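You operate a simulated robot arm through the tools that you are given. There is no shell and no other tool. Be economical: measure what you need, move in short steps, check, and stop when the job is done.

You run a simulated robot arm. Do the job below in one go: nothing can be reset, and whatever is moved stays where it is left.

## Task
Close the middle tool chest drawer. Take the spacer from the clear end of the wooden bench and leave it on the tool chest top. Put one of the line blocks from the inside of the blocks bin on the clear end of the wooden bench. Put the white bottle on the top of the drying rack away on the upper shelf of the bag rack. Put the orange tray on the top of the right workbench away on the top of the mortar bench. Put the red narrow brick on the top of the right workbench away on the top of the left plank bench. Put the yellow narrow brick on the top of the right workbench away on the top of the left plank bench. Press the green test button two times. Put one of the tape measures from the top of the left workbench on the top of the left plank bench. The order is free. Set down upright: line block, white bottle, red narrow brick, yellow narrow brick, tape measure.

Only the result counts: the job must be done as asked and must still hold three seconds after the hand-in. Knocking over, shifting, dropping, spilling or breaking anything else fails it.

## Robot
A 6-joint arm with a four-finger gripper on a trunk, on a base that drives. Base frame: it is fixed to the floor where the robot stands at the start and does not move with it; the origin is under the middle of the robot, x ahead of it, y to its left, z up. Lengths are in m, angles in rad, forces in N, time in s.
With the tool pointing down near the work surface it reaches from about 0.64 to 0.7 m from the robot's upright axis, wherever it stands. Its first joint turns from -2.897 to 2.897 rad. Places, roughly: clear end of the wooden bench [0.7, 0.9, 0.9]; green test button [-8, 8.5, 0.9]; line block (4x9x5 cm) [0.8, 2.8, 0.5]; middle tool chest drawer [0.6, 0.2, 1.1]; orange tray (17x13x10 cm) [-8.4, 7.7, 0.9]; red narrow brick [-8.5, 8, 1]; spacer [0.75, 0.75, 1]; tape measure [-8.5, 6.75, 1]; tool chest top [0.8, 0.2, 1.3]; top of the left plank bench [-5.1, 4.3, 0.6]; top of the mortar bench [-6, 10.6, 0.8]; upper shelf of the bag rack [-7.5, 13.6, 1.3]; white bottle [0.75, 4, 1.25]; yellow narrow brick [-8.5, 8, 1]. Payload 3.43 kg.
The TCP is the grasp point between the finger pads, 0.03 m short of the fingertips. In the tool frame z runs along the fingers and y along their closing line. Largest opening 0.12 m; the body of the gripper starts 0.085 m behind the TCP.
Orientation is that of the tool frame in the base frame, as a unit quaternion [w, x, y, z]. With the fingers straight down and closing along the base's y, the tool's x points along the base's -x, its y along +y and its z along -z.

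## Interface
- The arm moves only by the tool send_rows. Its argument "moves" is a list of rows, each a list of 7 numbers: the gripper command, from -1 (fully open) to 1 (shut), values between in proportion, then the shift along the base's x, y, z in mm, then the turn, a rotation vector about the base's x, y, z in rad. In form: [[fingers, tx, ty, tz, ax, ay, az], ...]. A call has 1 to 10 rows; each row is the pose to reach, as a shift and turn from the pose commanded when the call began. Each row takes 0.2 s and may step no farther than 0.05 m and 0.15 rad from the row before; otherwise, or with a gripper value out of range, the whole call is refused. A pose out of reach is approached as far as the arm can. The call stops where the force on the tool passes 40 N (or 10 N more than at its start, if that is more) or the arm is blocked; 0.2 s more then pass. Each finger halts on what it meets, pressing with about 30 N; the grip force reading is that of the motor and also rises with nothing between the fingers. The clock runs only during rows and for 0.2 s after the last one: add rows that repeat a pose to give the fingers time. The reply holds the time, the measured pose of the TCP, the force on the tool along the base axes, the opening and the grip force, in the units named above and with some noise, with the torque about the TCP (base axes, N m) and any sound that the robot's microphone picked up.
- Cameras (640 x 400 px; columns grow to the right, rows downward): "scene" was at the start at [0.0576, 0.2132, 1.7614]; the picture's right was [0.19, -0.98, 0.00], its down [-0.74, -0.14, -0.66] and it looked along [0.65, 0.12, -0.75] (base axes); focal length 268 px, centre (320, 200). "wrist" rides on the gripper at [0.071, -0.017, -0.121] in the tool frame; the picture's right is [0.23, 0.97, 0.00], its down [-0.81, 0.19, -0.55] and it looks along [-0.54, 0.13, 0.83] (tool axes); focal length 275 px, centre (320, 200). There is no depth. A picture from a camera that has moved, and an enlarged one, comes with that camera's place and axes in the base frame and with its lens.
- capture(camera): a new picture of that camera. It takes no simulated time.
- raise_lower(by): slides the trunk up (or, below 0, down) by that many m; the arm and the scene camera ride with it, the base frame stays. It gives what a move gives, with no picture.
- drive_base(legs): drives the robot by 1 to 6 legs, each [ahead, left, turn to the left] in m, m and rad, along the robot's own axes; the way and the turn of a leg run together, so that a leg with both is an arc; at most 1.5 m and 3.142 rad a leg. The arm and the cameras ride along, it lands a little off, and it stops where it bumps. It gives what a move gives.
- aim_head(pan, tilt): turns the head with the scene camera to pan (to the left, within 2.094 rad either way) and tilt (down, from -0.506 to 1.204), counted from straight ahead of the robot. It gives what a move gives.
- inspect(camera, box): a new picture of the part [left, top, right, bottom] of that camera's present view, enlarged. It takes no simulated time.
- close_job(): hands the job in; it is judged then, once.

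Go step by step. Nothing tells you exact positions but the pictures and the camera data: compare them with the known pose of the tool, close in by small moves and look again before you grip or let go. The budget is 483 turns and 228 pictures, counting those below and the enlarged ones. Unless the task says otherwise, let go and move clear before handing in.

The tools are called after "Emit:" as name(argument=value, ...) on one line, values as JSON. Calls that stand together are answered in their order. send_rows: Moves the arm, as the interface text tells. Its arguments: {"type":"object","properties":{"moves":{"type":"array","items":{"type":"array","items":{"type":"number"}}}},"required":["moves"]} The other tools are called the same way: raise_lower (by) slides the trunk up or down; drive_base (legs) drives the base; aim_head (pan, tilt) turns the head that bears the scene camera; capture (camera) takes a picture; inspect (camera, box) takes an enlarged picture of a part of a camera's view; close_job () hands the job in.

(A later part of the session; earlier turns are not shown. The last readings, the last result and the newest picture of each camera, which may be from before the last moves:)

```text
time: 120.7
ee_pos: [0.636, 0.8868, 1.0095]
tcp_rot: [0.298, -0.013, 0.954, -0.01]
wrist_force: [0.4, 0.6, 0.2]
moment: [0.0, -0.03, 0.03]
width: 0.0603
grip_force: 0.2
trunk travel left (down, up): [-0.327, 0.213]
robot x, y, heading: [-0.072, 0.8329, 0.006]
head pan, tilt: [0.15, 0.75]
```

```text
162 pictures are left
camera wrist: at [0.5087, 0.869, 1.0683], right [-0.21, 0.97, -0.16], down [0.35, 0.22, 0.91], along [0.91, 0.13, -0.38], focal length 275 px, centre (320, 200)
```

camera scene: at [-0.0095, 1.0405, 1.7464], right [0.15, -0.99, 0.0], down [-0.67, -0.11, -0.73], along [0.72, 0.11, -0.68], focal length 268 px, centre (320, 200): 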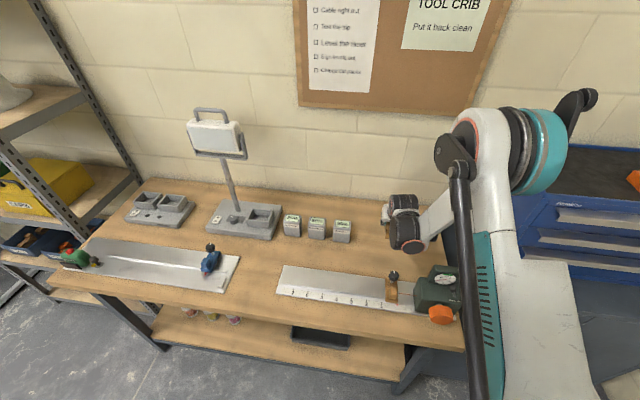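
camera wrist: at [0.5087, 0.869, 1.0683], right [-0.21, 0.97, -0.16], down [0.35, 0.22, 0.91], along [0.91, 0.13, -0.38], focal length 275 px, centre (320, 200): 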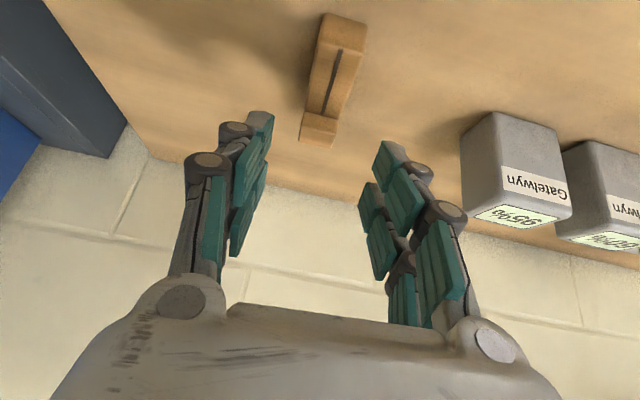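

The line block stands upright on the clear end. Next is the white bottle on the drying rack at about (0.75, 4.0, 1.25); I'll raise up, back off and drive left.

Emit:
raise_lower(by=0.2)

Emit:
drive_base(legs=[[-0.45, 0, 0], [0, 1.45, 0], [0, 1.4, 0]])

Emit:
aim_head(pan=0.3, tilt=0.6)

Emit:
capture(camera="scene")

```text
time: 122.9
ee_pos: [0.6373, 0.8867, 1.2089]
tcp_rot: [0.298, -0.012, 0.954, -0.011]
wrist_force: [-0.8, 0.4, 0.0]
moment: [0.0, 0.0, -0.02]
width: 0.0597
grip_force: 0.1
trunk travel left (down, up): [-0.527, 0.013]
robot x, y, heading: [-0.0759, 0.827, 0.003]
head pan, tilt: [0.15, 0.75]
```

```text
time: 138.8
ee_pos: [0.1437, 3.7207, 1.2095]
tcp_rot: [0.298, -0.022, 0.954, -0.008]
wrist_force: [0.7, 0.2, -0.1]
moment: [-0.02, 0.02, -0.02]
width: 0.0603
grip_force: 0.1
trunk travel left (down, up): [-0.527, 0.013]
robot x, y, heading: [-0.5628, 3.648, 0.024]
head pan, tilt: [0.15, 0.75]
```

```text
time: 139.5
ee_pos: [0.1436, 3.7219, 1.2094]
tcp_rot: [0.298, -0.022, 0.954, -0.007]
wrist_force: [-0.6, 0.0, -0.3]
moment: [-0.04, -0.01, -0.01]
width: 0.0601
grip_force: 0.1
trunk travel left (down, up): [-0.527, 0.013]
robot x, y, heading: [-0.564, 3.6487, 0.025]
head pan, tilt: [0.3, 0.6]
```

```text
161 pictures are left
camera scene: at [-0.5039, 3.8732, 1.9591], right [0.32, -0.95, 0.0], down [-0.54, -0.18, -0.82], along [0.78, 0.26, -0.57], focal length 268 px, centre (320, 200)
```

scene: 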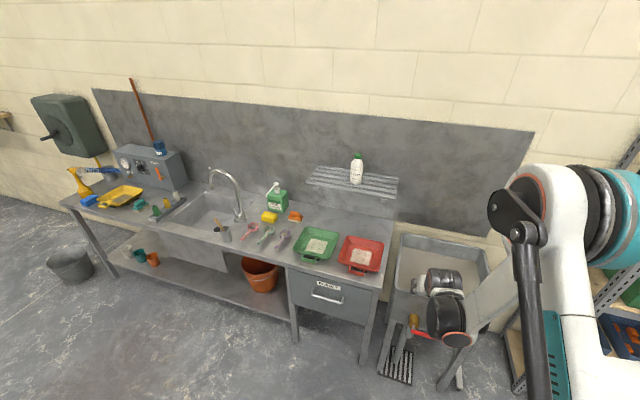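

The bottle stands on the wall rack at about (0.74, 4.08), base z≈1.2. I'll line up in front of it and tilt the hand nearly level to grasp it from the front.

Emit:
drive_base(legs=[[0, 0.35, -0.025]])

Emit:
send_rows(moves=[[-1, 0, 0, 20, 0, -0.14, 0], [-1, 0, 0, 40, 0, -0.28, 0], [-1, 0, 0, 60, 0, -0.42, 0], [-1, 0, 0, 80, 0, -0.56, 0], [-1, 0, 0, 90, 0, -0.7, 0]])

Emit:
capture(camera="wrist")

Emit:
capture(camera="scene")

```text
time: 141.8
ee_pos: [0.1389, 4.0577, 1.2088]
tcp_rot: [0.298, -0.014, 0.954, -0.011]
wrist_force: [0.0, 1.6, 0.2]
moment: [-0.01, -0.02, -0.01]
width: 0.06
grip_force: 0.1
trunk travel left (down, up): [-0.527, 0.013]
robot x, y, heading: [-0.5698, 3.9941, 0.009]
head pan, tilt: [0.3, 0.6]
```

```text
time: 143.0
ee_pos: [0.2085, 4.0673, 1.3556]
tcp_rot: [0.607, -0.009, 0.794, -0.015]
wrist_force: [0.2, 0.0, -0.5]
moment: [-0.01, 0.02, -0.02]
width: 0.1197
grip_force: 0.1
out of reach, approached as far as the arm can: row 1, 2, 3, 4, 5
trunk travel left (down, up): [-0.527, 0.013]
robot x, y, heading: [-0.5697, 3.9969, 0.009]
head pan, tilt: [0.3, 0.6]
```

```text
160 pictures are left
camera wrist: at [0.0733, 4.048, 1.3179], right [-0.06, 0.97, -0.25], down [-0.32, 0.22, 0.92], along [0.95, 0.14, 0.3], focal length 275 px, centre (320, 200)
```

wrist: 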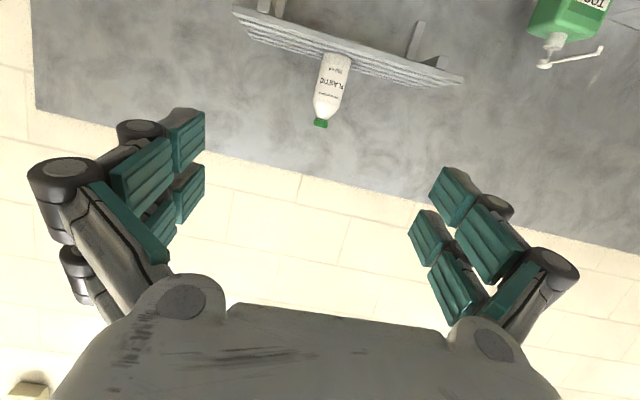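

```text
159 pictures are left
camera scene: at [-0.5047, 4.22, 1.959], right [0.3, -0.95, 0.0], down [-0.54, -0.17, -0.82], along [0.79, 0.25, -0.57], focal length 268 px, centre (320, 200)
```

scene: 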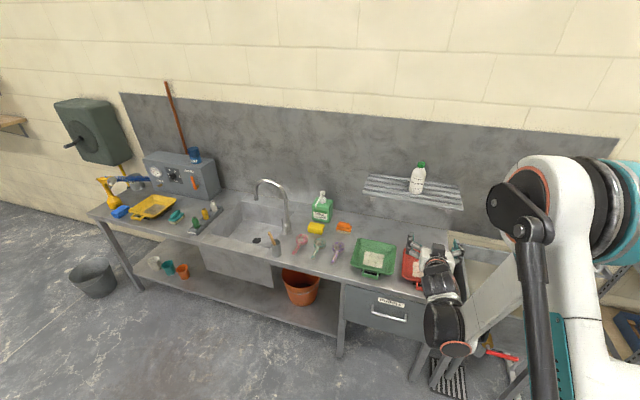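

The bottle's axis is about (0.75, 4.105), from z≈1.21 to 1.35. I'll use a tilt of about 1.0 so the wrist camera clears the rack, centre on y, then move in partway.

Emit:
send_rows(moves=[[-1, 10, 15, 0, 0, 0.15, 0], [-1, 20, 35, -20, 0, 0.3, 0], [-1, 20, 38, -60, 0, 0.3, 0]])

```text
time: 143.8
ee_pos: [0.2279, 4.1051, 1.2949]
tcp_rot: [0.481, -0.011, 0.877, -0.013]
wrist_force: [0.6, 0.8, 0.1]
moment: [0.01, 0.01, 0.02]
width: 0.1198
grip_force: 0.0
trunk travel left (down, up): [-0.527, 0.013]
robot x, y, heading: [-0.5708, 3.9969, 0.008]
head pan, tilt: [0.3, 0.6]
```

Emit:
drive_base(legs=[[0.38, 0, -0.008]])

Emit:
capture(camera="wrist")

Emit:
aim_head(pan=0.05, tilt=0.6)

Emit:
capture(camera="scene")

```text
time: 146.1
ee_pos: [0.6023, 4.0984, 1.294]
tcp_rot: [0.481, -0.007, 0.877, -0.015]
wrist_force: [0.4, -0.4, -0.1]
moment: [-0.01, 0.0, 0.0]
width: 0.1199
grip_force: 0.0
trunk travel left (down, up): [-0.527, 0.013]
robot x, y, heading: [-0.1965, 3.9998, 0.001]
head pan, tilt: [0.3, 0.6]
```

```text
158 pictures are left
camera wrist: at [0.461, 4.0814, 1.2987], right [-0.12, 0.97, -0.23], down [-0.03, 0.22, 0.97], along [0.99, 0.13, 0.0], focal length 275 px, centre (320, 200)
```

wrist: 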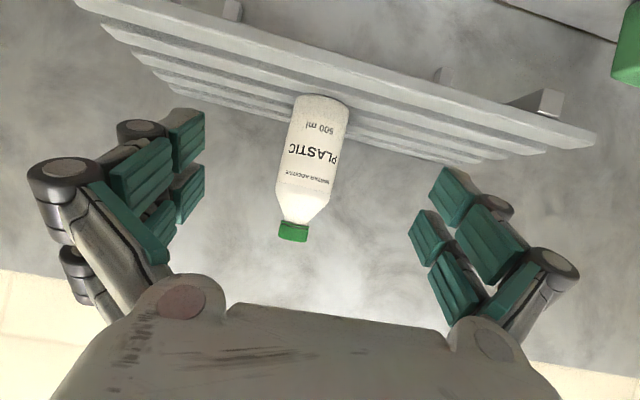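

```text
time: 146.9
ee_pos: [0.6003, 4.0985, 1.2962]
tcp_rot: [0.481, -0.008, 0.877, -0.014]
wrist_force: [0.0, -0.7, -0.3]
moment: [0.03, 0.02, -0.02]
width: 0.1202
grip_force: 0.1
trunk travel left (down, up): [-0.527, 0.013]
robot x, y, heading: [-0.1952, 3.9946, -0.001]
head pan, tilt: [0.051, 0.6]
```

```text
157 pictures are left
camera scene: at [-0.1276, 4.1992, 1.9592], right [0.05, -1.0, 0.0], down [-0.56, -0.03, -0.82], along [0.82, 0.04, -0.57], focal length 268 px, centre (320, 200)
```

scene: 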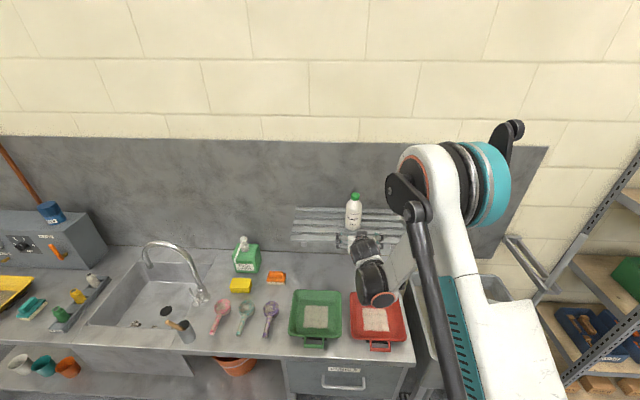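

The bottle's axis comes out at about (0.79, 4.102) with a radius of 3.4 cm, base z≈1.20. I'll lower to z≈1.252 and drive in.

Emit:
send_rows(moves=[[-1, 0, 2, -20, 0, 0, 0], [-1, 0, 4, -43, 0, 0, 0]])

Emit:
drive_base(legs=[[0.12, 0, 0]])

Emit:
capture(camera="wrist")

```text
time: 147.5
ee_pos: [0.5992, 4.1041, 1.2524]
tcp_rot: [0.481, -0.008, 0.877, -0.015]
wrist_force: [0.0, 1.2, -0.4]
moment: [-0.01, -0.02, 0.03]
width: 0.1198
grip_force: 0.1
trunk travel left (down, up): [-0.527, 0.013]
robot x, y, heading: [-0.1994, 3.9982, 0.003]
head pan, tilt: [0.051, 0.6]
```

```text
time: 148.7
ee_pos: [0.7206, 4.1029, 1.252]
tcp_rot: [0.48, -0.008, 0.877, -0.015]
wrist_force: [0.5, 0.2, -1.0]
moment: [-0.01, -0.01, 0.02]
width: 0.12
grip_force: 0.1
trunk travel left (down, up): [-0.527, 0.013]
robot x, y, heading: [-0.0763, 3.9949, -0.001]
head pan, tilt: [0.051, 0.6]
```

```text
156 pictures are left
camera wrist: at [0.58, 4.0851, 1.255], right [-0.12, 0.97, -0.23], down [-0.03, 0.22, 0.97], along [0.99, 0.13, 0.0], focal length 275 px, centre (320, 200)
```

wrist: 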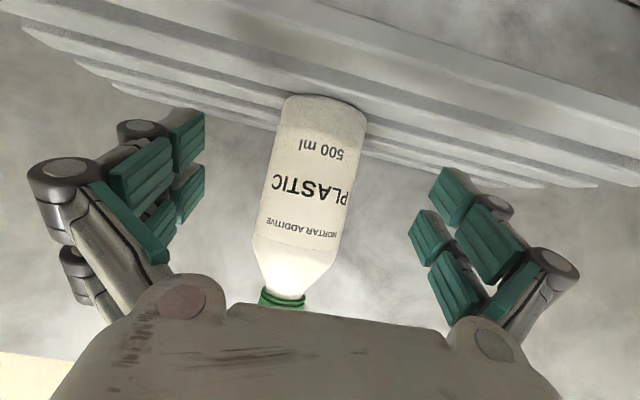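

Emit:
drive_base(legs=[[0.063, 0, 0]])

Emit:
capture(camera="wrist")

```text
time: 149.7
ee_pos: [0.7839, 4.1022, 1.2506]
tcp_rot: [0.48, -0.007, 0.877, -0.015]
wrist_force: [0.9, 0.9, 0.2]
moment: [0.01, 0.02, 0.0]
width: 0.1199
grip_force: 0.1
trunk travel left (down, up): [-0.527, 0.013]
robot x, y, heading: [-0.0139, 3.9969, -0.003]
head pan, tilt: [0.051, 0.6]
```

```text
155 pictures are left
camera wrist: at [0.6435, 4.0849, 1.2548], right [-0.12, 0.97, -0.23], down [-0.03, 0.22, 0.97], along [0.99, 0.13, 0.0], focal length 275 px, centre (320, 200)
```

wrist: 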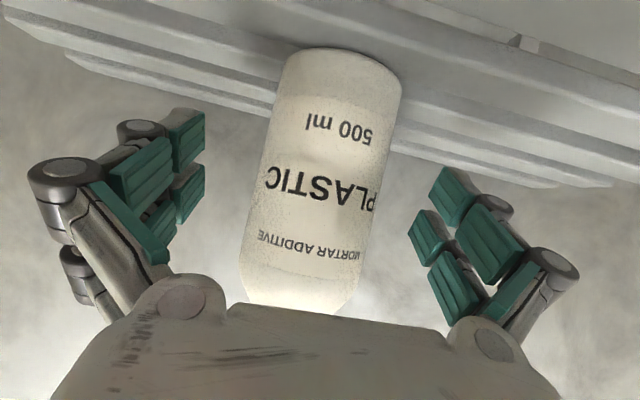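

The bottle is centred between the fingers. Closing now.

Emit:
send_rows(moves=[[-0.5, 0, -2, 0, 0, 0, 0], [0.1, 0, -2, 0, 0, 0, 0], [1, 0, -2, 0, 0, 0, 0], [1, 0, -2, 0, 0, 0, 0]])

Emit:
capture(camera="wrist")

```text
time: 150.7
ee_pos: [0.7838, 4.1001, 1.2516]
tcp_rot: [0.482, -0.008, 0.876, -0.014]
wrist_force: [0.6, 0.6, 3.5]
moment: [0.3, -0.12, 0.0]
width: 0.0676
grip_force: 30.0
trunk travel left (down, up): [-0.527, 0.013]
robot x, y, heading: [-0.0143, 3.9975, -0.001]
head pan, tilt: [0.051, 0.6]
```

```text
154 pictures are left
camera wrist: at [0.6413, 4.0829, 1.2561], right [-0.12, 0.97, -0.23], down [-0.03, 0.22, 0.97], along [0.99, 0.13, 0.0], focal length 275 px, centre (320, 200)
```

wrist: 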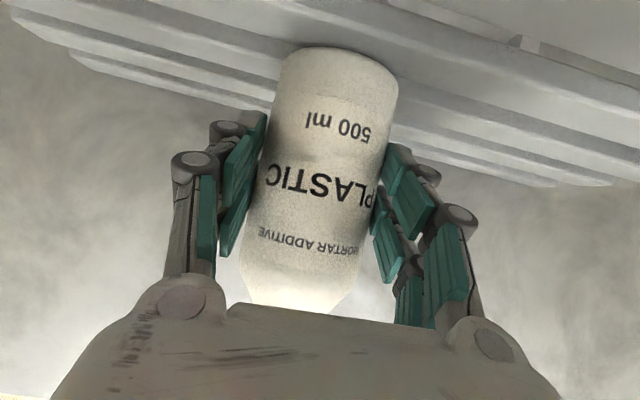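

Gripped at 68 mm. I'll lift and back away.

Emit:
send_rows(moves=[[1, 0, 0, 15, 0, 0, 0], [1, 0, 0, 40, 0, 0, 0], [1, 0, 0, 65, 0, 0, 0]])

Emit:
capture(camera="scene")

```text
time: 151.5
ee_pos: [0.7808, 4.1017, 1.3168]
tcp_rot: [0.481, -0.008, 0.876, -0.014]
wrist_force: [0.3, -0.8, -5.5]
moment: [0.0, 0.09, 0.03]
width: 0.0675
grip_force: 29.8
trunk travel left (down, up): [-0.527, 0.013]
robot x, y, heading: [-0.0191, 3.9979, -0.003]
head pan, tilt: [0.051, 0.6]
```

```text
153 pictures are left
camera scene: at [0.0544, 4.1988, 1.9592], right [0.05, -1.0, 0.0], down [-0.56, -0.03, -0.83], along [0.82, 0.04, -0.56], focal length 268 px, centre (320, 200)
```

scene: 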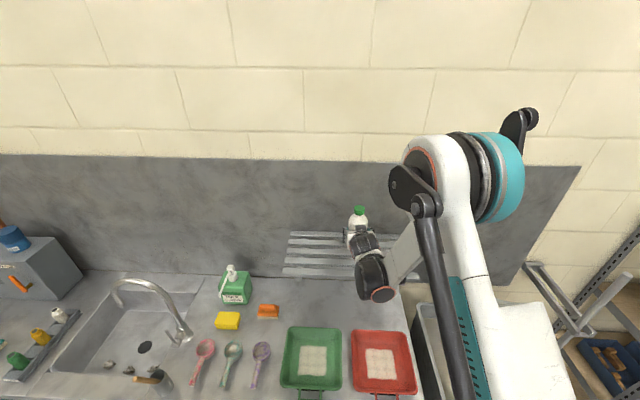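

The bottle is up, weighing about half a kilo. I'll back away and look over the workshop to plan the way to the bag rack near (-7.5, 13.6).

Emit:
drive_base(legs=[[-0.9, 0, 0]])

Emit:
aim_head(pan=2.0, tilt=0.15)

Emit:
capture(camera="scene")

```text
time: 156.3
ee_pos: [-0.1339, 4.1009, 1.3158]
tcp_rot: [0.481, -0.006, 0.876, -0.015]
wrist_force: [-0.1, 0.2, -5.9]
moment: [0.01, 0.1, 0.0]
width: 0.0675
grip_force: 29.9
trunk travel left (down, up): [-0.527, 0.013]
robot x, y, heading: [-0.9281, 4.0001, -0.003]
head pan, tilt: [0.051, 0.6]
```

```text
time: 158.2
ee_pos: [-0.1333, 4.1005, 1.3164]
tcp_rot: [0.481, -0.006, 0.876, -0.016]
wrist_force: [0.2, 0.1, -6.2]
moment: [-0.01, 0.11, 0.01]
width: 0.0673
grip_force: 30.2
trunk travel left (down, up): [-0.527, 0.013]
robot x, y, heading: [-0.9323, 3.9986, -0.003]
head pan, tilt: [2.0, 0.15]
```

```text
152 pictures are left
camera scene: at [-0.9854, 4.282, 2.0006], right [0.91, 0.41, 0.0], down [0.06, -0.14, -0.99], along [-0.41, 0.9, -0.15], focal length 268 px, centre (320, 200)
```

scene: 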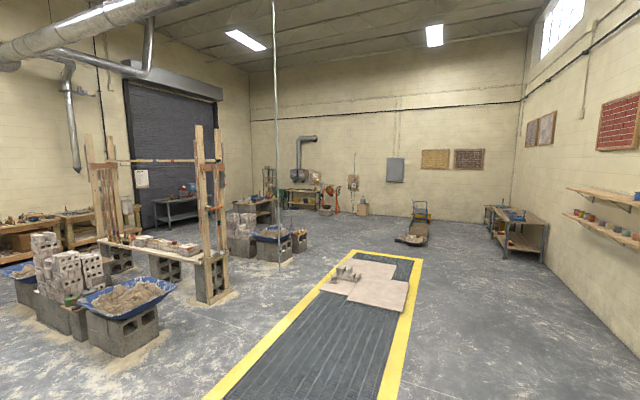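

The route: a free lane runs between the yellow-edged mat (x −2.7…−1.3) and the right wall, then across at y≈10.4 towards the far left. I'll turn left and drive up that lane.

Emit:
drive_base(legs=[[0, 0, 1.571], [1.4, -0.4, 0], [1.5, 0, 0], [1.5, 0, 0]])

Emit:
aim_head(pan=0.4, tilt=0.25)

Emit:
capture(camera="scene")

```text
time: 183.4
ee_pos: [-0.6836, 9.2047, 1.3159]
tcp_rot: [-0.35, 0.625, -0.614, -0.33]
wrist_force: [0.0, 0.3, -5.8]
moment: [-0.11, 0.02, -0.01]
width: 0.0672
grip_force: 30.0
trunk travel left (down, up): [-0.527, 0.013]
robot x, y, heading: [-0.5758, 8.4057, 1.573]
head pan, tilt: [2.0, 0.15]
```

```text
time: 185.1
ee_pos: [-0.683, 9.2046, 1.3164]
tcp_rot: [-0.35, 0.626, -0.614, -0.33]
wrist_force: [0.2, 0.5, -5.1]
moment: [-0.12, 0.0, 0.01]
width: 0.0672
grip_force: 29.9
trunk travel left (down, up): [-0.527, 0.013]
robot x, y, heading: [-0.578, 8.4066, 1.574]
head pan, tilt: [0.4, 0.25]
```

```text
151 pictures are left
camera scene: at [-0.8135, 8.474, 1.9913], right [0.92, 0.39, 0.0], down [0.1, -0.23, -0.97], along [-0.38, 0.89, -0.25], focal length 268 px, centre (320, 200)
```

scene: 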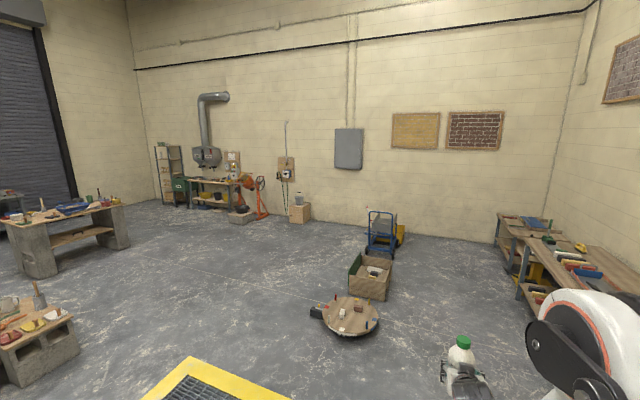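

The bag rack is the open shelf unit in the far left corner near (-7.5, 13.5). The way there is clear if I pass between the mat end and the round board, then behind the mortar bench at y≈12.

Emit:
drive_base(legs=[[1.5, 0, 0], [0.15, 1.45, 0], [1.0, 1.0, 0], [0.9, 1.0, 0], [0.05, 1.45, 0], [0.05, 1.3, 0]])

Emit:
aim_head(pan=0.3, tilt=0.4)

Emit:
capture(camera="scene")

```text
time: 225.4
ee_pos: [-6.8544, 12.9265, 1.3167]
tcp_rot: [-0.354, 0.62, -0.619, -0.327]
wrist_force: [-0.5, 0.1, -5.9]
moment: [-0.14, -0.01, 0.0]
width: 0.0675
grip_force: 29.8
trunk travel left (down, up): [-0.527, 0.013]
robot x, y, heading: [-6.763, 12.1266, 1.55]
head pan, tilt: [0.4, 0.25]
```

```text
time: 226.1
ee_pos: [-6.853, 12.9252, 1.3166]
tcp_rot: [-0.353, 0.62, -0.62, -0.327]
wrist_force: [-0.1, 0.5, -4.6]
moment: [-0.11, 0.05, 0.0]
width: 0.0671
grip_force: 29.8
trunk travel left (down, up): [-0.527, 0.013]
robot x, y, heading: [-6.7663, 12.1248, 1.556]
head pan, tilt: [0.3, 0.4]
```

```text
150 pictures are left
camera scene: at [-6.9871, 12.1999, 1.9774], right [0.96, 0.28, 0.0], down [0.11, -0.37, -0.92], along [-0.26, 0.88, -0.39], focal length 268 px, centre (320, 200)
```

scene: 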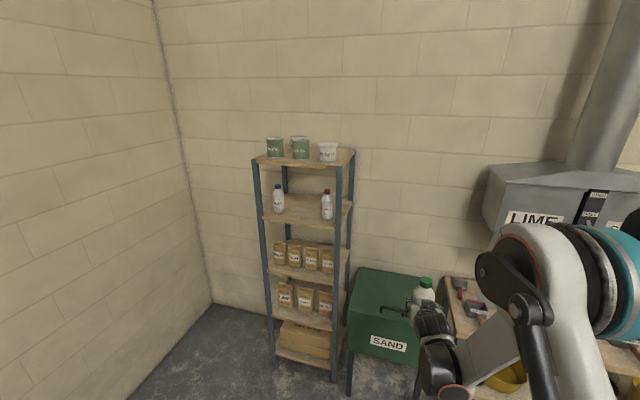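

The upper shelf (z≈1.3) already holds a blue-capped and a red-capped bottle with free space between. I'll zoom in to measure it.

Emit:
inspect(camera="scene", box=[230, 130, 380, 260])

```text
3.08 times, centred on (305, 195) of scene
camera zoom: at [-6.9871, 12.1999, 1.9774], right [0.96, 0.28, 0.0], down [0.11, -0.37, -0.92], along [-0.26, 0.88, -0.39], focal length 823 px, centre (366, 215)
```

zoom: 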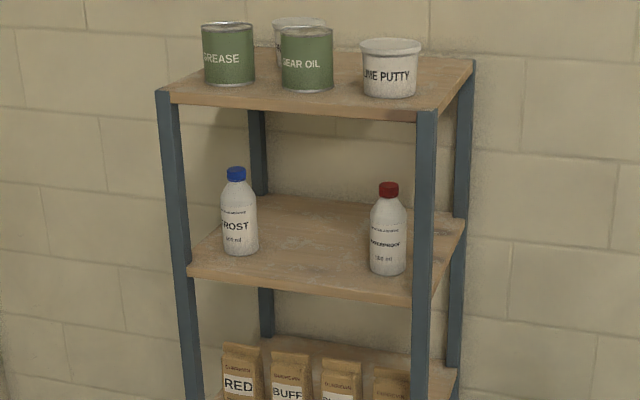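

The shelf's front edge is at y≈13.39, x from −7.67 to −7.26, and the two bottles stand at x≈−7.61 and −7.33. I'll aim for x≈−7.47, y≈13.5, raise a bit and line up.

Emit:
send_rows(moves=[[1, 0, 0, 30, 0, 0, 0], [1, 0, 0, 60, 0, 0, 0]])

Emit:
drive_base(legs=[[0.05, 0.62, 0.015], [0.25, 0, 0]])

Emit:
capture(camera="scene")

Emit:
capture(camera="wrist")

```text
time: 226.7
ee_pos: [-6.8544, 12.9254, 1.3789]
tcp_rot: [-0.353, 0.62, -0.619, -0.328]
wrist_force: [-0.3, 0.2, -4.3]
moment: [-0.13, 0.0, -0.03]
width: 0.0673
grip_force: 29.9
trunk travel left (down, up): [-0.527, 0.013]
robot x, y, heading: [-6.7626, 12.1299, 1.555]
head pan, tilt: [0.3, 0.4]
```

```text
time: 231.6
ee_pos: [-7.4941, 13.2283, 1.3757]
tcp_rot: [-0.348, 0.63, -0.61, -0.332]
wrist_force: [-0.1, 1.1, -5.8]
moment: [-0.09, 0.0, -0.01]
width: 0.0676
grip_force: 29.7
trunk travel left (down, up): [-0.527, 0.013]
robot x, y, heading: [-7.3808, 12.4317, 1.585]
head pan, tilt: [0.3, 0.4]
```

```text
148 pictures are left
camera scene: at [-7.6065, 12.5, 1.9772], right [0.95, 0.31, 0.0], down [0.12, -0.37, -0.92], along [-0.28, 0.88, -0.39], focal length 268 px, centre (320, 200)
```

scene: 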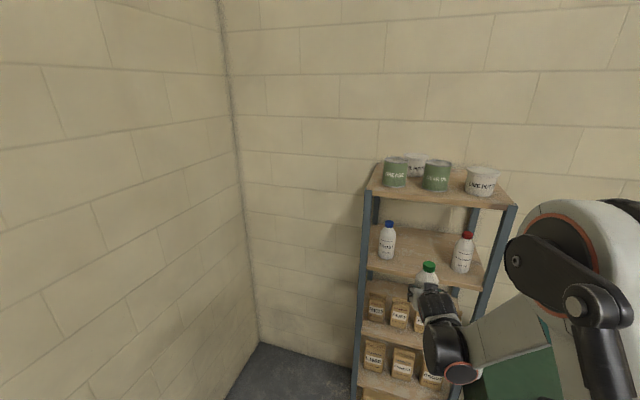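

```text
147 pictures are left
camera wrist: at [-7.4764, 13.0874, 1.3801], right [-0.96, -0.14, -0.23], down [-0.22, -0.03, 0.97], along [-0.14, 0.99, 0.0], focal length 275 px, centre (320, 200)
```

wrist: 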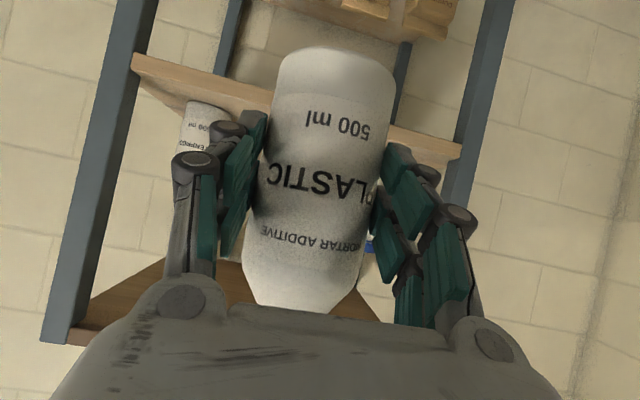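

Centred between the two bottles, with the base about 2.5 cm above the shelf. I'll drive in.

Emit:
drive_base(legs=[[0.265, 0, -0.01]])

Emit:
capture(camera="scene")

Emit:
capture(camera="wrist")

```text
time: 233.5
ee_pos: [-7.4952, 13.4929, 1.3757]
tcp_rot: [-0.349, 0.628, -0.612, -0.331]
wrist_force: [0.2, 0.5, -5.7]
moment: [-0.12, 0.0, -0.01]
width: 0.0671
grip_force: 30.1
trunk travel left (down, up): [-0.527, 0.013]
robot x, y, heading: [-7.3817, 12.6973, 1.582]
head pan, tilt: [0.3, 0.4]
```

```text
146 pictures are left
camera scene: at [-7.6093, 12.765, 1.9772], right [0.95, 0.3, 0.0], down [0.12, -0.37, -0.92], along [-0.28, 0.88, -0.39], focal length 268 px, centre (320, 200)
```

scene: 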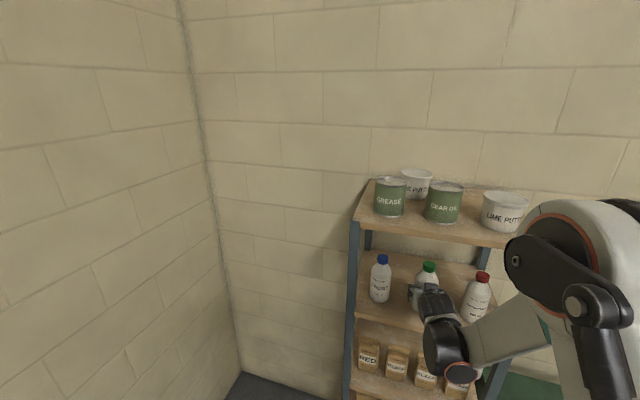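

```text
145 pictures are left
camera wrist: at [-7.4773, 13.352, 1.3801], right [-0.96, -0.13, -0.23], down [-0.22, -0.03, 0.97], along [-0.14, 0.99, 0.0], focal length 275 px, centre (320, 200)
```

wrist: 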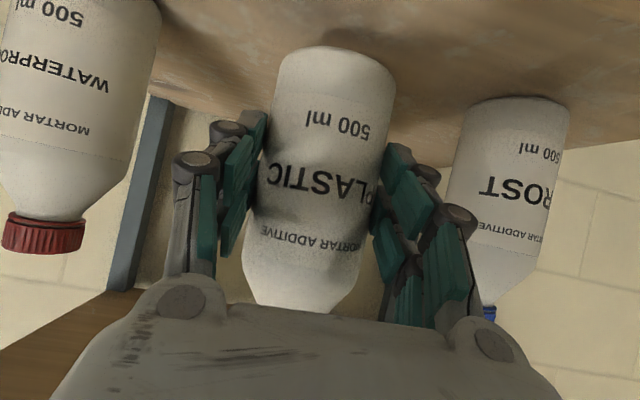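

The left bottle is a bit close, so I'll shift the hand 18 mm towards +x and then lower.

Emit:
send_rows(moves=[[1, 10, 0, 0, 0, 0, 0], [1, 18, 0, -5, 0, 0, 0], [1, 18, 0, -12, 0, 0, 0], [1, 18, 0, -18, 0, 0, 0]])

```text
time: 234.5
ee_pos: [-7.4774, 13.4911, 1.3576]
tcp_rot: [-0.348, 0.629, -0.611, -0.332]
wrist_force: [0.3, 0.9, -5.1]
moment: [-0.07, 0.0, 0.01]
width: 0.0676
grip_force: 29.7
trunk travel left (down, up): [-0.527, 0.013]
robot x, y, heading: [-7.3812, 12.6975, 1.585]
head pan, tilt: [0.3, 0.4]
```

Emit:
send_rows(moves=[[1, 0, 0, -3, 0, 0, 0], [1, 0, 0, -5, 0, 0, 0], [1, 0, 0, -7, 0, 0, 0], [1, 0, 0, -7, 0, 0, 0]])

```text
time: 235.5
ee_pos: [-7.4768, 13.491, 1.3527]
tcp_rot: [-0.349, 0.628, -0.611, -0.332]
wrist_force: [-0.5, 0.1, -4.6]
moment: [-0.13, -0.01, 0.02]
width: 0.0672
grip_force: 29.9
trunk travel left (down, up): [-0.527, 0.013]
robot x, y, heading: [-7.3815, 12.6966, 1.578]
head pan, tilt: [0.3, 0.4]
```

Emit:
send_rows(moves=[[1, 0, 0, -2, 0, 0, 0], [1, 0, 0, -4, 0, 0, 0], [1, 0, 0, -6, 0, 0, 0], [1, 0, 0, -6, 0, 0, 0]])

```text
time: 236.5
ee_pos: [-7.4762, 13.4915, 1.3485]
tcp_rot: [-0.351, 0.627, -0.611, -0.333]
wrist_force: [2.7, 10.8, 27.2]
moment: [0.64, 0.65, -0.16]
width: 0.0678
grip_force: 30.4
trunk travel left (down, up): [-0.527, 0.013]
robot x, y, heading: [-7.3856, 12.6972, 1.579]
head pan, tilt: [0.3, 0.4]
```

The bottle is on the shelf. I'll ease off, open moderately and withdraw by backing the base.

Emit:
send_rows(moves=[[1, 0, 0, 3, 0, 0, 0], [0.1, 0, 0, 3, 0, 0, 0], [-0.4, 0, 0, 3, 0, 0, 0], [-0.4, 0, 0, 3, 0, 0, 0]])

Emit:
capture(camera="wrist")

```text
time: 237.5
ee_pos: [-7.4772, 13.4902, 1.3478]
tcp_rot: [-0.35, 0.627, -0.611, -0.332]
wrist_force: [0.1, 0.0, 0.4]
moment: [0.0, 0.01, -0.05]
width: 0.084
grip_force: 0.2
trunk travel left (down, up): [-0.527, 0.013]
robot x, y, heading: [-7.3843, 12.6954, 1.582]
head pan, tilt: [0.3, 0.4]
```

```text
144 pictures are left
camera wrist: at [-7.4595, 13.3506, 1.3529], right [-0.96, -0.13, -0.23], down [-0.22, -0.03, 0.97], along [-0.14, 0.99, 0.0], focal length 275 px, centre (320, 200)
```

wrist: 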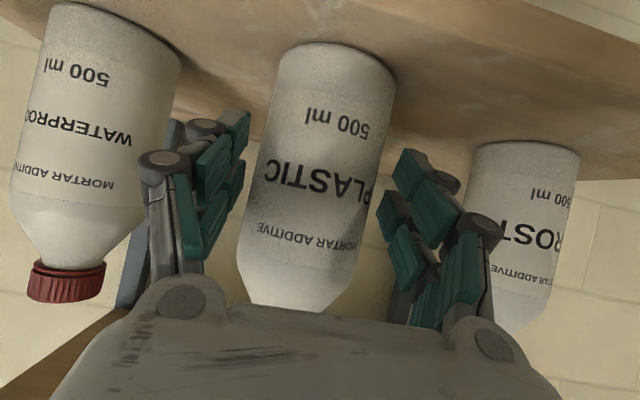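

Emit:
drive_base(legs=[[-0.25, 0, 0]])

Emit:
capture(camera="scene")

```text
time: 239.3
ee_pos: [-7.4738, 13.2453, 1.3507]
tcp_rot: [-0.349, 0.628, -0.611, -0.333]
wrist_force: [0.4, -0.8, 0.1]
moment: [-0.04, -0.01, -0.02]
width: 0.0842
grip_force: 0.1
trunk travel left (down, up): [-0.527, 0.013]
robot x, y, heading: [-7.3777, 12.4521, 1.581]
head pan, tilt: [0.3, 0.4]
```

```text
143 pictures are left
camera scene: at [-7.6068, 12.5146, 1.9775], right [0.95, 0.3, 0.0], down [0.12, -0.37, -0.92], along [-0.28, 0.88, -0.39], focal length 268 px, centre (320, 200)
```

scene: 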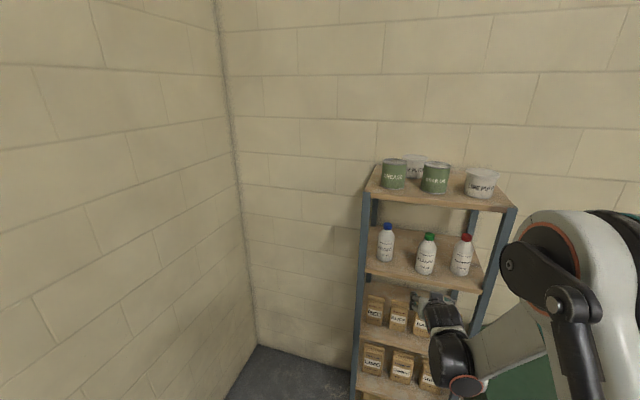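

The bottle stands on the upper shelf. Next I'll go to the right workbench near (-8.4, 8): back off, turn to face −x, and look.

Emit:
drive_base(legs=[[-0.5, 0, 0], [0, 0, 1.55]])

Emit:
aim_head(pan=0.8, tilt=0.3)

Emit:
capture(camera="scene")

```text
time: 246.1
ee_pos: [-8.1681, 11.8452, 1.3486]
tcp_rot: [-0.009, 0.877, 0.017, -0.481]
wrist_force: [-0.4, -0.6, -0.2]
moment: [-0.01, -0.02, -0.02]
width: 0.084
grip_force: 0.1
trunk travel left (down, up): [-0.527, 0.013]
robot x, y, heading: [-7.3713, 11.9519, -3.127]
head pan, tilt: [0.3, 0.4]
```

```text
time: 247.0
ee_pos: [-8.167, 11.8465, 1.3482]
tcp_rot: [-0.009, 0.876, 0.018, -0.481]
wrist_force: [-0.2, -0.3, 0.6]
moment: [0.02, 0.0, 0.03]
width: 0.0839
grip_force: 0.1
trunk travel left (down, up): [-0.527, 0.013]
robot x, y, heading: [-7.3751, 11.9492, -3.124]
head pan, tilt: [0.799, 0.3]
```

```text
142 pictures are left
camera scene: at [-7.4138, 11.6798, 1.9866], right [-0.73, 0.68, 0.0], down [0.2, 0.22, -0.96], along [-0.65, -0.7, -0.3], focal length 268 px, centre (320, 200)
```

scene: 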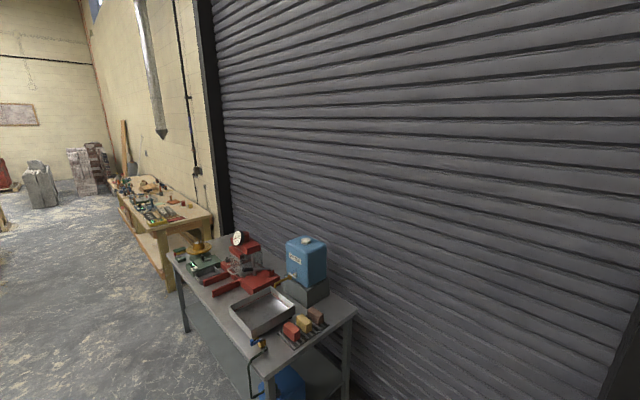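

Emit:
aim_head(pan=1.75, tilt=0.35)

Emit:
capture(camera="scene")

```text
time: 248.2
ee_pos: [-8.1676, 11.8472, 1.3495]
tcp_rot: [-0.01, 0.877, 0.017, -0.481]
wrist_force: [0.4, -0.4, 0.9]
moment: [0.0, -0.01, 0.03]
width: 0.0841
grip_force: 0.1
trunk travel left (down, up): [-0.527, 0.013]
robot x, y, heading: [-7.3747, 11.9512, -3.12]
head pan, tilt: [1.751, 0.351]
```

```text
141 pictures are left
camera scene: at [-7.3316, 11.6567, 1.982], right [-0.98, -0.2, 0.0], down [-0.07, 0.34, -0.94], along [0.19, -0.92, -0.34], focal length 268 px, centre (320, 200)
```

scene: 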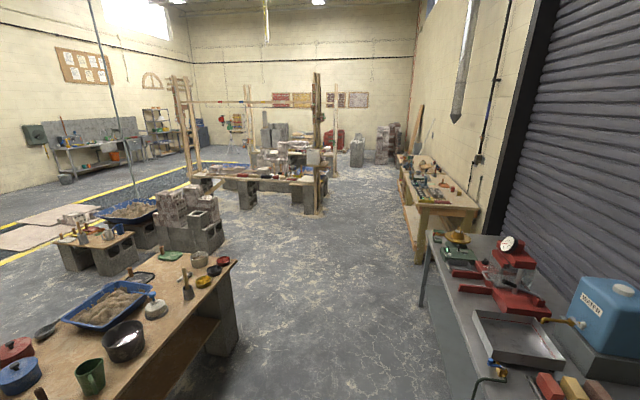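

I see the lane between the metal test table (edge x≈−7.8) and the mortar bench (edge x≈−6.4). I'll turn to face −y and drive down to the wooden right workbench.

Emit:
drive_base(legs=[[0, 0, 1.55], [1.3, 0.3, 0], [1.3, 0, 0], [0.9, 0, 0]])

Emit:
aim_head(pan=-1.4, tilt=0.6)

Emit:
capture(camera="scene")

```text
time: 269.1
ee_pos: [-6.8545, 7.7054, 1.3486]
tcp_rot: [0.335, 0.606, 0.634, -0.346]
wrist_force: [-0.6, -0.2, 0.3]
moment: [0.0, -0.03, -0.03]
width: 0.0841
grip_force: 0.1
trunk travel left (down, up): [-0.527, 0.013]
robot x, y, heading: [-6.9622, 8.4993, -1.542]
head pan, tilt: [1.751, 0.351]
```

```text
time: 271.8
ee_pos: [-6.8551, 7.7056, 1.3503]
tcp_rot: [0.335, 0.606, 0.634, -0.345]
wrist_force: [-0.2, 0.2, 0.2]
moment: [0.0, 0.02, -0.02]
width: 0.0842
grip_force: 0.2
trunk travel left (down, up): [-0.527, 0.013]
robot x, y, heading: [-6.9615, 8.5009, -1.54]
head pan, tilt: [-1.4, 0.6]
```

```text
140 pictures are left
camera scene: at [-6.8502, 8.5044, 1.9592], right [-0.2, 0.98, 0.0], down [0.55, 0.11, -0.83], along [-0.81, -0.16, -0.56], focal length 268 px, centre (320, 200)
```

scene: 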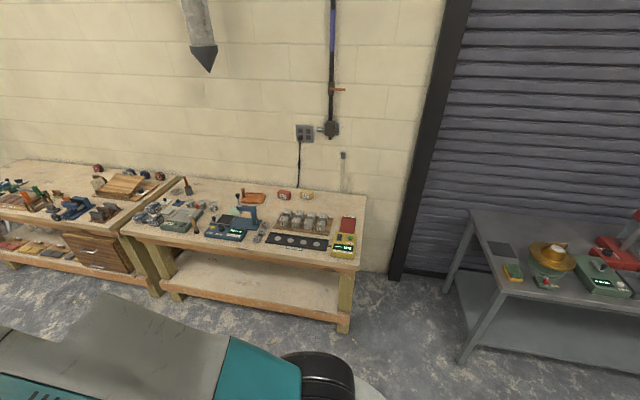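

Emit:
inspect(camera="scene", box=[110, 160, 380, 290])

Emit:
inspect(camera="scene", box=[220, 170, 370, 270])

Emit:
inspect(camera="scene", box=[0, 150, 200, 260])

```text
2.37 times, centred on (245, 225) of scene
camera zoom: at [-6.8502, 8.5044, 1.9592], right [-0.2, 0.98, 0.0], down [0.55, 0.11, -0.83], along [-0.81, -0.16, -0.56], focal length 634 px, centre (498, 141)
```

zoom: 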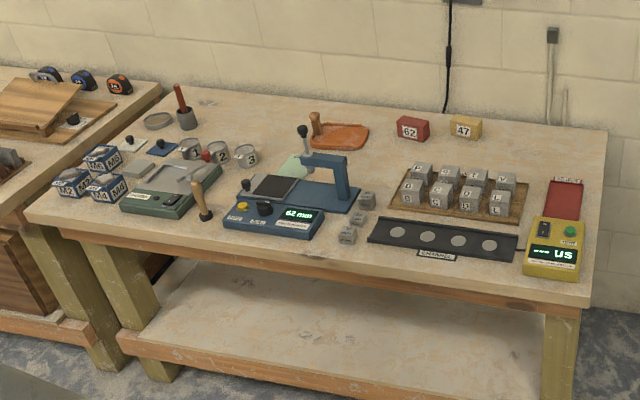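

```text
4.00 times, centred on (295, 220) of scene
camera zoom: at [-6.8502, 8.5044, 1.9592], right [-0.2, 0.98, 0.0], down [0.55, 0.11, -0.83], along [-0.81, -0.16, -0.56], focal length 1070 px, centre (420, 120)
```

zoom: 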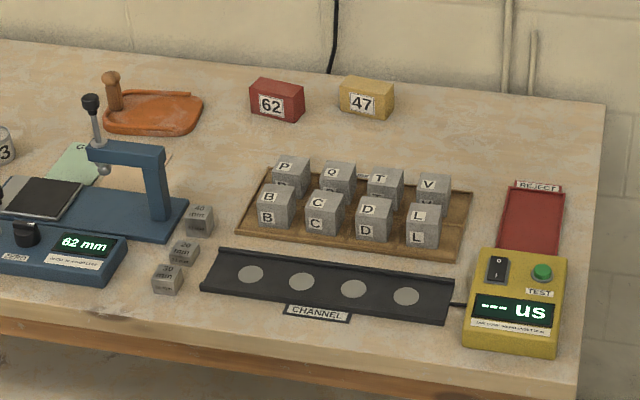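

```text
3.20 times, centred on (100, 205) of scene
camera zoom: at [-6.8502, 8.5044, 1.9592], right [-0.2, 0.98, 0.0], down [0.55, 0.11, -0.83], along [-0.81, -0.16, -0.56], focal length 856 px, centre (1024, 184)
```

zoom: 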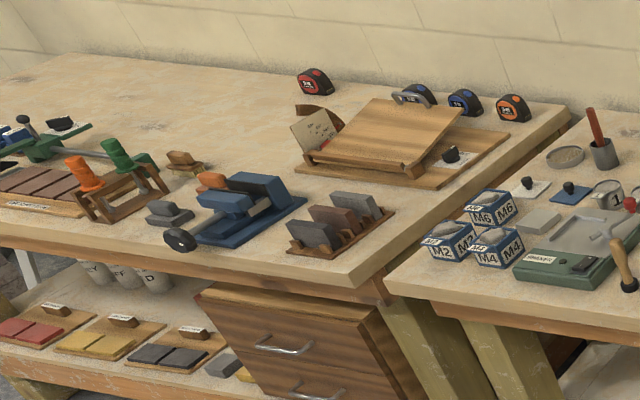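

I can see everything here: the yellow tester with its green button at about (-7.98, 8.46), red brick "62" at (-8.35, 7.95), yellow brick "47" at (-8.39, 8.10), the orange tray with a post handle at (-8.3, 7.73), and the tape measures on the left bench. I'll do the button first: turn to face the bench and bring the tool upright.

Emit:
drive_base(legs=[[0, 0, -1.6]])

Emit:
send_rows(moves=[[1, 0, 0, 0, 0, -0.14, 0], [1, 0, 0, 0, 0, -0.28, 0], [1, 0, 0, 0, 0, -0.42, 0], [1, 0, 0, 0, 0, -0.56, 0], [1, 0, 0, 0, 0, -0.7, 0], [1, 0, 0, 0, 0, -0.84, 0], [1, 0, 0, 0, 0, -1.0, 0]])

Emit:
aim_head(pan=-0.1, tilt=0.7)

Emit:
capture(camera="scene")

```text
time: 276.1
ee_pos: [-7.7612, 8.4254, 1.3485]
tcp_rot: [-0.019, 0.876, 0.0, -0.481]
wrist_force: [0.8, -0.4, 0.1]
moment: [0.03, 0.0, 0.01]
width: 0.084
grip_force: 0.0
trunk travel left (down, up): [-0.527, 0.013]
robot x, y, heading: [-6.9635, 8.4984, 3.128]
head pan, tilt: [-1.4, 0.6]
```

```text
refused: row 7 steps farther than a row can; nothing moved
```

```text
time: 277.6
ee_pos: [-7.7598, 8.4253, 1.3497]
tcp_rot: [-0.018, 0.876, 0.0, -0.482]
wrist_force: [0.6, 0.3, -0.4]
moment: [-0.01, 0.0, -0.01]
width: 0.0839
grip_force: 0.2
trunk travel left (down, up): [-0.527, 0.013]
robot x, y, heading: [-6.9624, 8.4989, 3.122]
head pan, tilt: [-0.099, 0.7]
```

```text
136 pictures are left
camera scene: at [-7.0314, 8.3064, 1.9505], right [0.12, 0.99, 0.0], down [0.64, -0.08, -0.76], along [-0.76, 0.09, -0.64], focal length 268 px, centre (320, 200)
```

scene: 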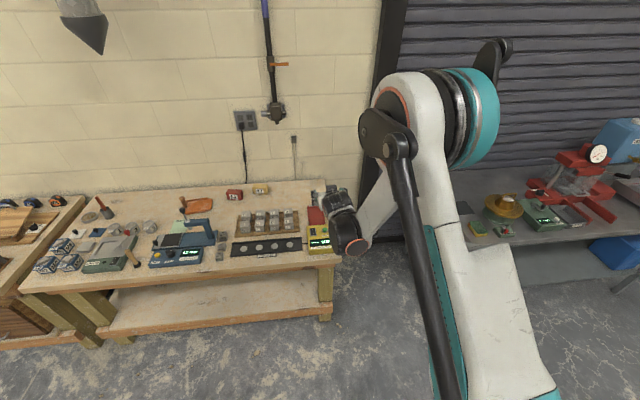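

Emit:
send_rows(moves=[[1, 0, 0, 0, 0, -0.14, 0], [1, 0, 0, 0, 0, -0.28, 0], [1, 0, 0, 0, 0, -0.42, 0], [1, 0, 0, 0, 0, -0.56, 0], [1, 0, 0, 0, 0, -0.7, 0], [1, 0, 0, 0, 0, -0.85, 0], [1, 0, 0, 0, 0, -1.0, 0]])

Emit:
capture(camera="wrist")

```text
time: 279.2
ee_pos: [-7.7628, 8.4263, 1.3472]
tcp_rot: [-0.016, 1.0, 0.009, -0.001]
wrist_force: [0.2, 0.8, -0.1]
moment: [0.01, -0.02, 0.01]
width: 0.0
grip_force: 30.2
trunk travel left (down, up): [-0.527, 0.013]
robot x, y, heading: [-6.9614, 8.4971, 3.126]
head pan, tilt: [-0.099, 0.7]
```

```text
135 pictures are left
camera wrist: at [-7.6913, 8.4383, 1.4682], right [0.25, -0.97, -0.03], down [-0.81, -0.23, 0.55], along [-0.54, -0.11, -0.84], focal length 275 px, centre (320, 200)
```

wrist: 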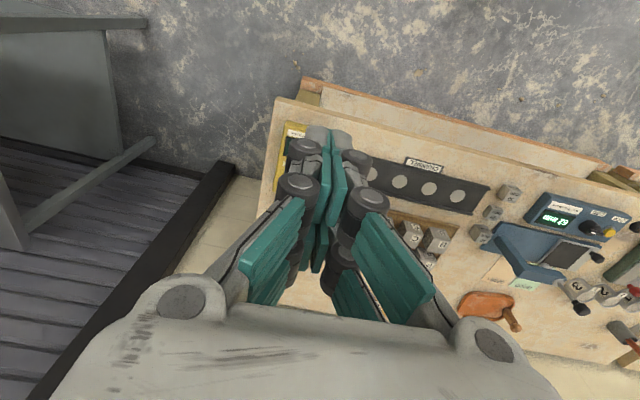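

Emit:
drive_base(legs=[[0.2, -0.02, 0.015]])

Emit:
raise_lower(by=-0.28)

Emit:
capture(camera="wrist")

Emit:
inspect(camera="scene", box=[240, 160, 400, 300])

```text
time: 280.8
ee_pos: [-7.9629, 8.4372, 1.348]
tcp_rot: [-0.016, 1.0, 0.015, -0.003]
wrist_force: [-0.8, 0.2, 0.6]
moment: [-0.02, -0.06, -0.01]
width: 0.0
grip_force: 30.0
trunk travel left (down, up): [-0.527, 0.013]
robot x, y, heading: [-7.1638, 8.5177, 3.139]
head pan, tilt: [-0.099, 0.7]
```

```text
time: 283.6
ee_pos: [-7.9616, 8.4357, 1.0697]
tcp_rot: [-0.016, 1.0, 0.015, -0.002]
wrist_force: [-0.2, -0.6, 0.6]
moment: [-0.01, -0.01, -0.01]
width: 0.0005
grip_force: 30.3
trunk travel left (down, up): [-0.247, 0.293]
robot x, y, heading: [-7.1653, 8.5226, 3.137]
head pan, tilt: [-0.099, 0.7]
```

```text
134 pictures are left
camera wrist: at [-7.8899, 8.4503, 1.1889], right [0.26, -0.96, -0.03], down [-0.8, -0.24, 0.55], along [-0.54, -0.12, -0.83], focal length 275 px, centre (320, 200)
```

wrist: 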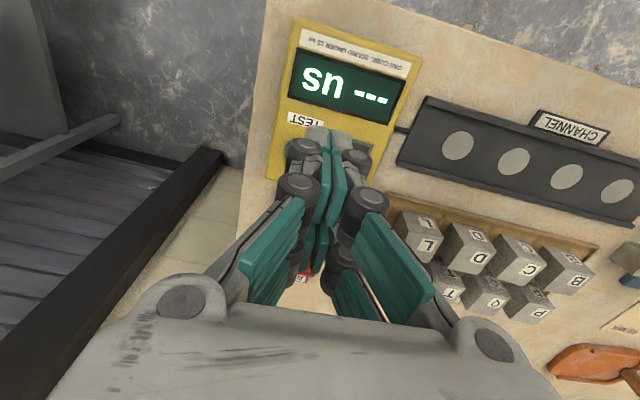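

```text
2.86 times, centred on (320, 230) of scene
camera zoom: at [-7.2299, 8.3276, 1.6706], right [0.1, 0.99, 0.0], down [0.64, -0.07, -0.76], along [-0.76, 0.08, -0.64], focal length 764 px, centre (320, 114)
```

zoom: 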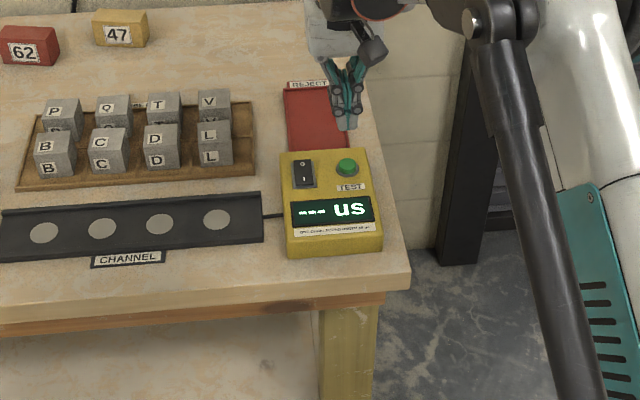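

The button sits at about (-7.985, 8.444), top z≈0.94. I'll move the closed fingertips over it and come down to just above.

Emit:
send_rows(moves=[[1, -23, 8, -20, 0, 0, 0], [1, -23, 8, -50, 0, 0, 0], [1, -23, 8, -80, 0, 0, 0]])

Emit:
inspect(camera="scene", box=[290, 180, 370, 260])

Emit:
capture(camera="wrist")

```text
time: 284.4
ee_pos: [-7.9858, 8.4449, 0.9889]
tcp_rot: [-0.016, 1.0, 0.016, -0.002]
wrist_force: [1.0, -0.4, 0.4]
moment: [-0.03, 0.03, 0.03]
width: 0.0
grip_force: 30.0
trunk travel left (down, up): [-0.247, 0.293]
robot x, y, heading: [-7.1634, 8.5225, 3.138]
head pan, tilt: [-0.099, 0.7]
```

```text
5.00 times, centred on (330, 220) of scene
camera zoom: at [-7.23, 8.3274, 1.6705], right [0.1, 0.99, 0.0], down [0.64, -0.07, -0.76], along [-0.76, 0.08, -0.64], focal length 1337 px, centre (270, 100)
```

zoom: 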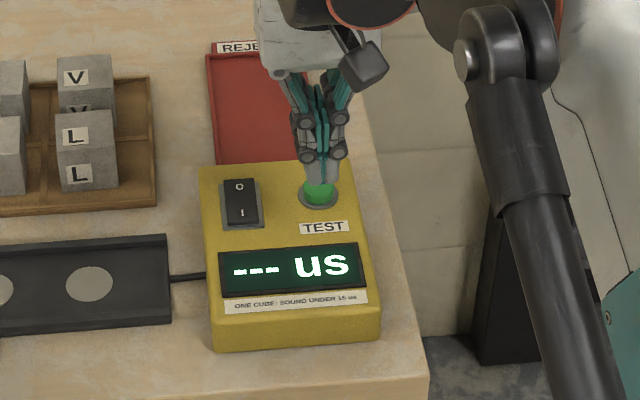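

```text
131 pictures are left
camera wrist: at [-7.9143, 8.4587, 1.1089], right [0.26, -0.96, -0.03], down [-0.8, -0.24, 0.55], along [-0.54, -0.12, -0.83], focal length 275 px, centre (320, 200)
```

wrist: 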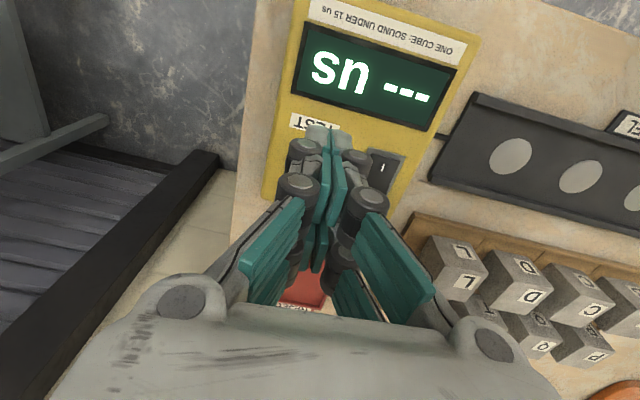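

The fingertips are just above the button. I'll press down in small steps and watch the force and sound.

Emit:
send_rows(moves=[[1, -3, 1, -4, 0, 0, 0], [1, -3, 1, -8, 0, 0, 0], [1, -3, 1, -12, 0, 0, 0]])

Emit:
inspect(camera="scene", box=[290, 180, 370, 260])

```text
time: 285.2
ee_pos: [-7.9873, 8.4451, 0.9777]
tcp_rot: [-0.016, 1.0, 0.015, -0.001]
wrist_force: [0.5, 0.3, 0.2]
moment: [-0.02, 0.01, -0.03]
width: 0.0
grip_force: 30.0
trunk travel left (down, up): [-0.247, 0.293]
robot x, y, heading: [-7.1629, 8.5202, 3.138]
head pan, tilt: [-0.099, 0.7]
```

```text
5.00 times, centred on (330, 220) of scene
camera zoom: at [-7.2298, 8.3276, 1.6706], right [0.1, 0.99, 0.0], down [0.64, -0.07, -0.76], along [-0.76, 0.08, -0.64], focal length 1337 px, centre (270, 100)
```

zoom: 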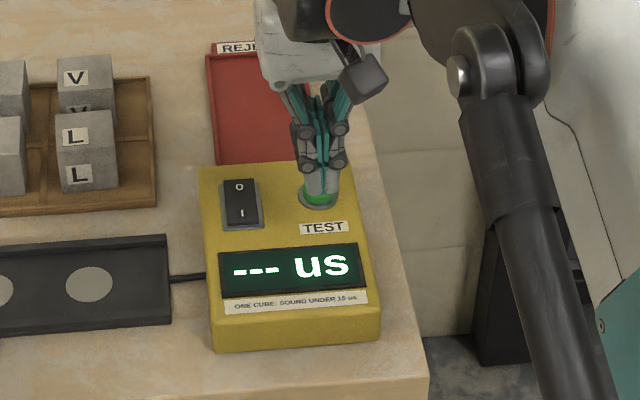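

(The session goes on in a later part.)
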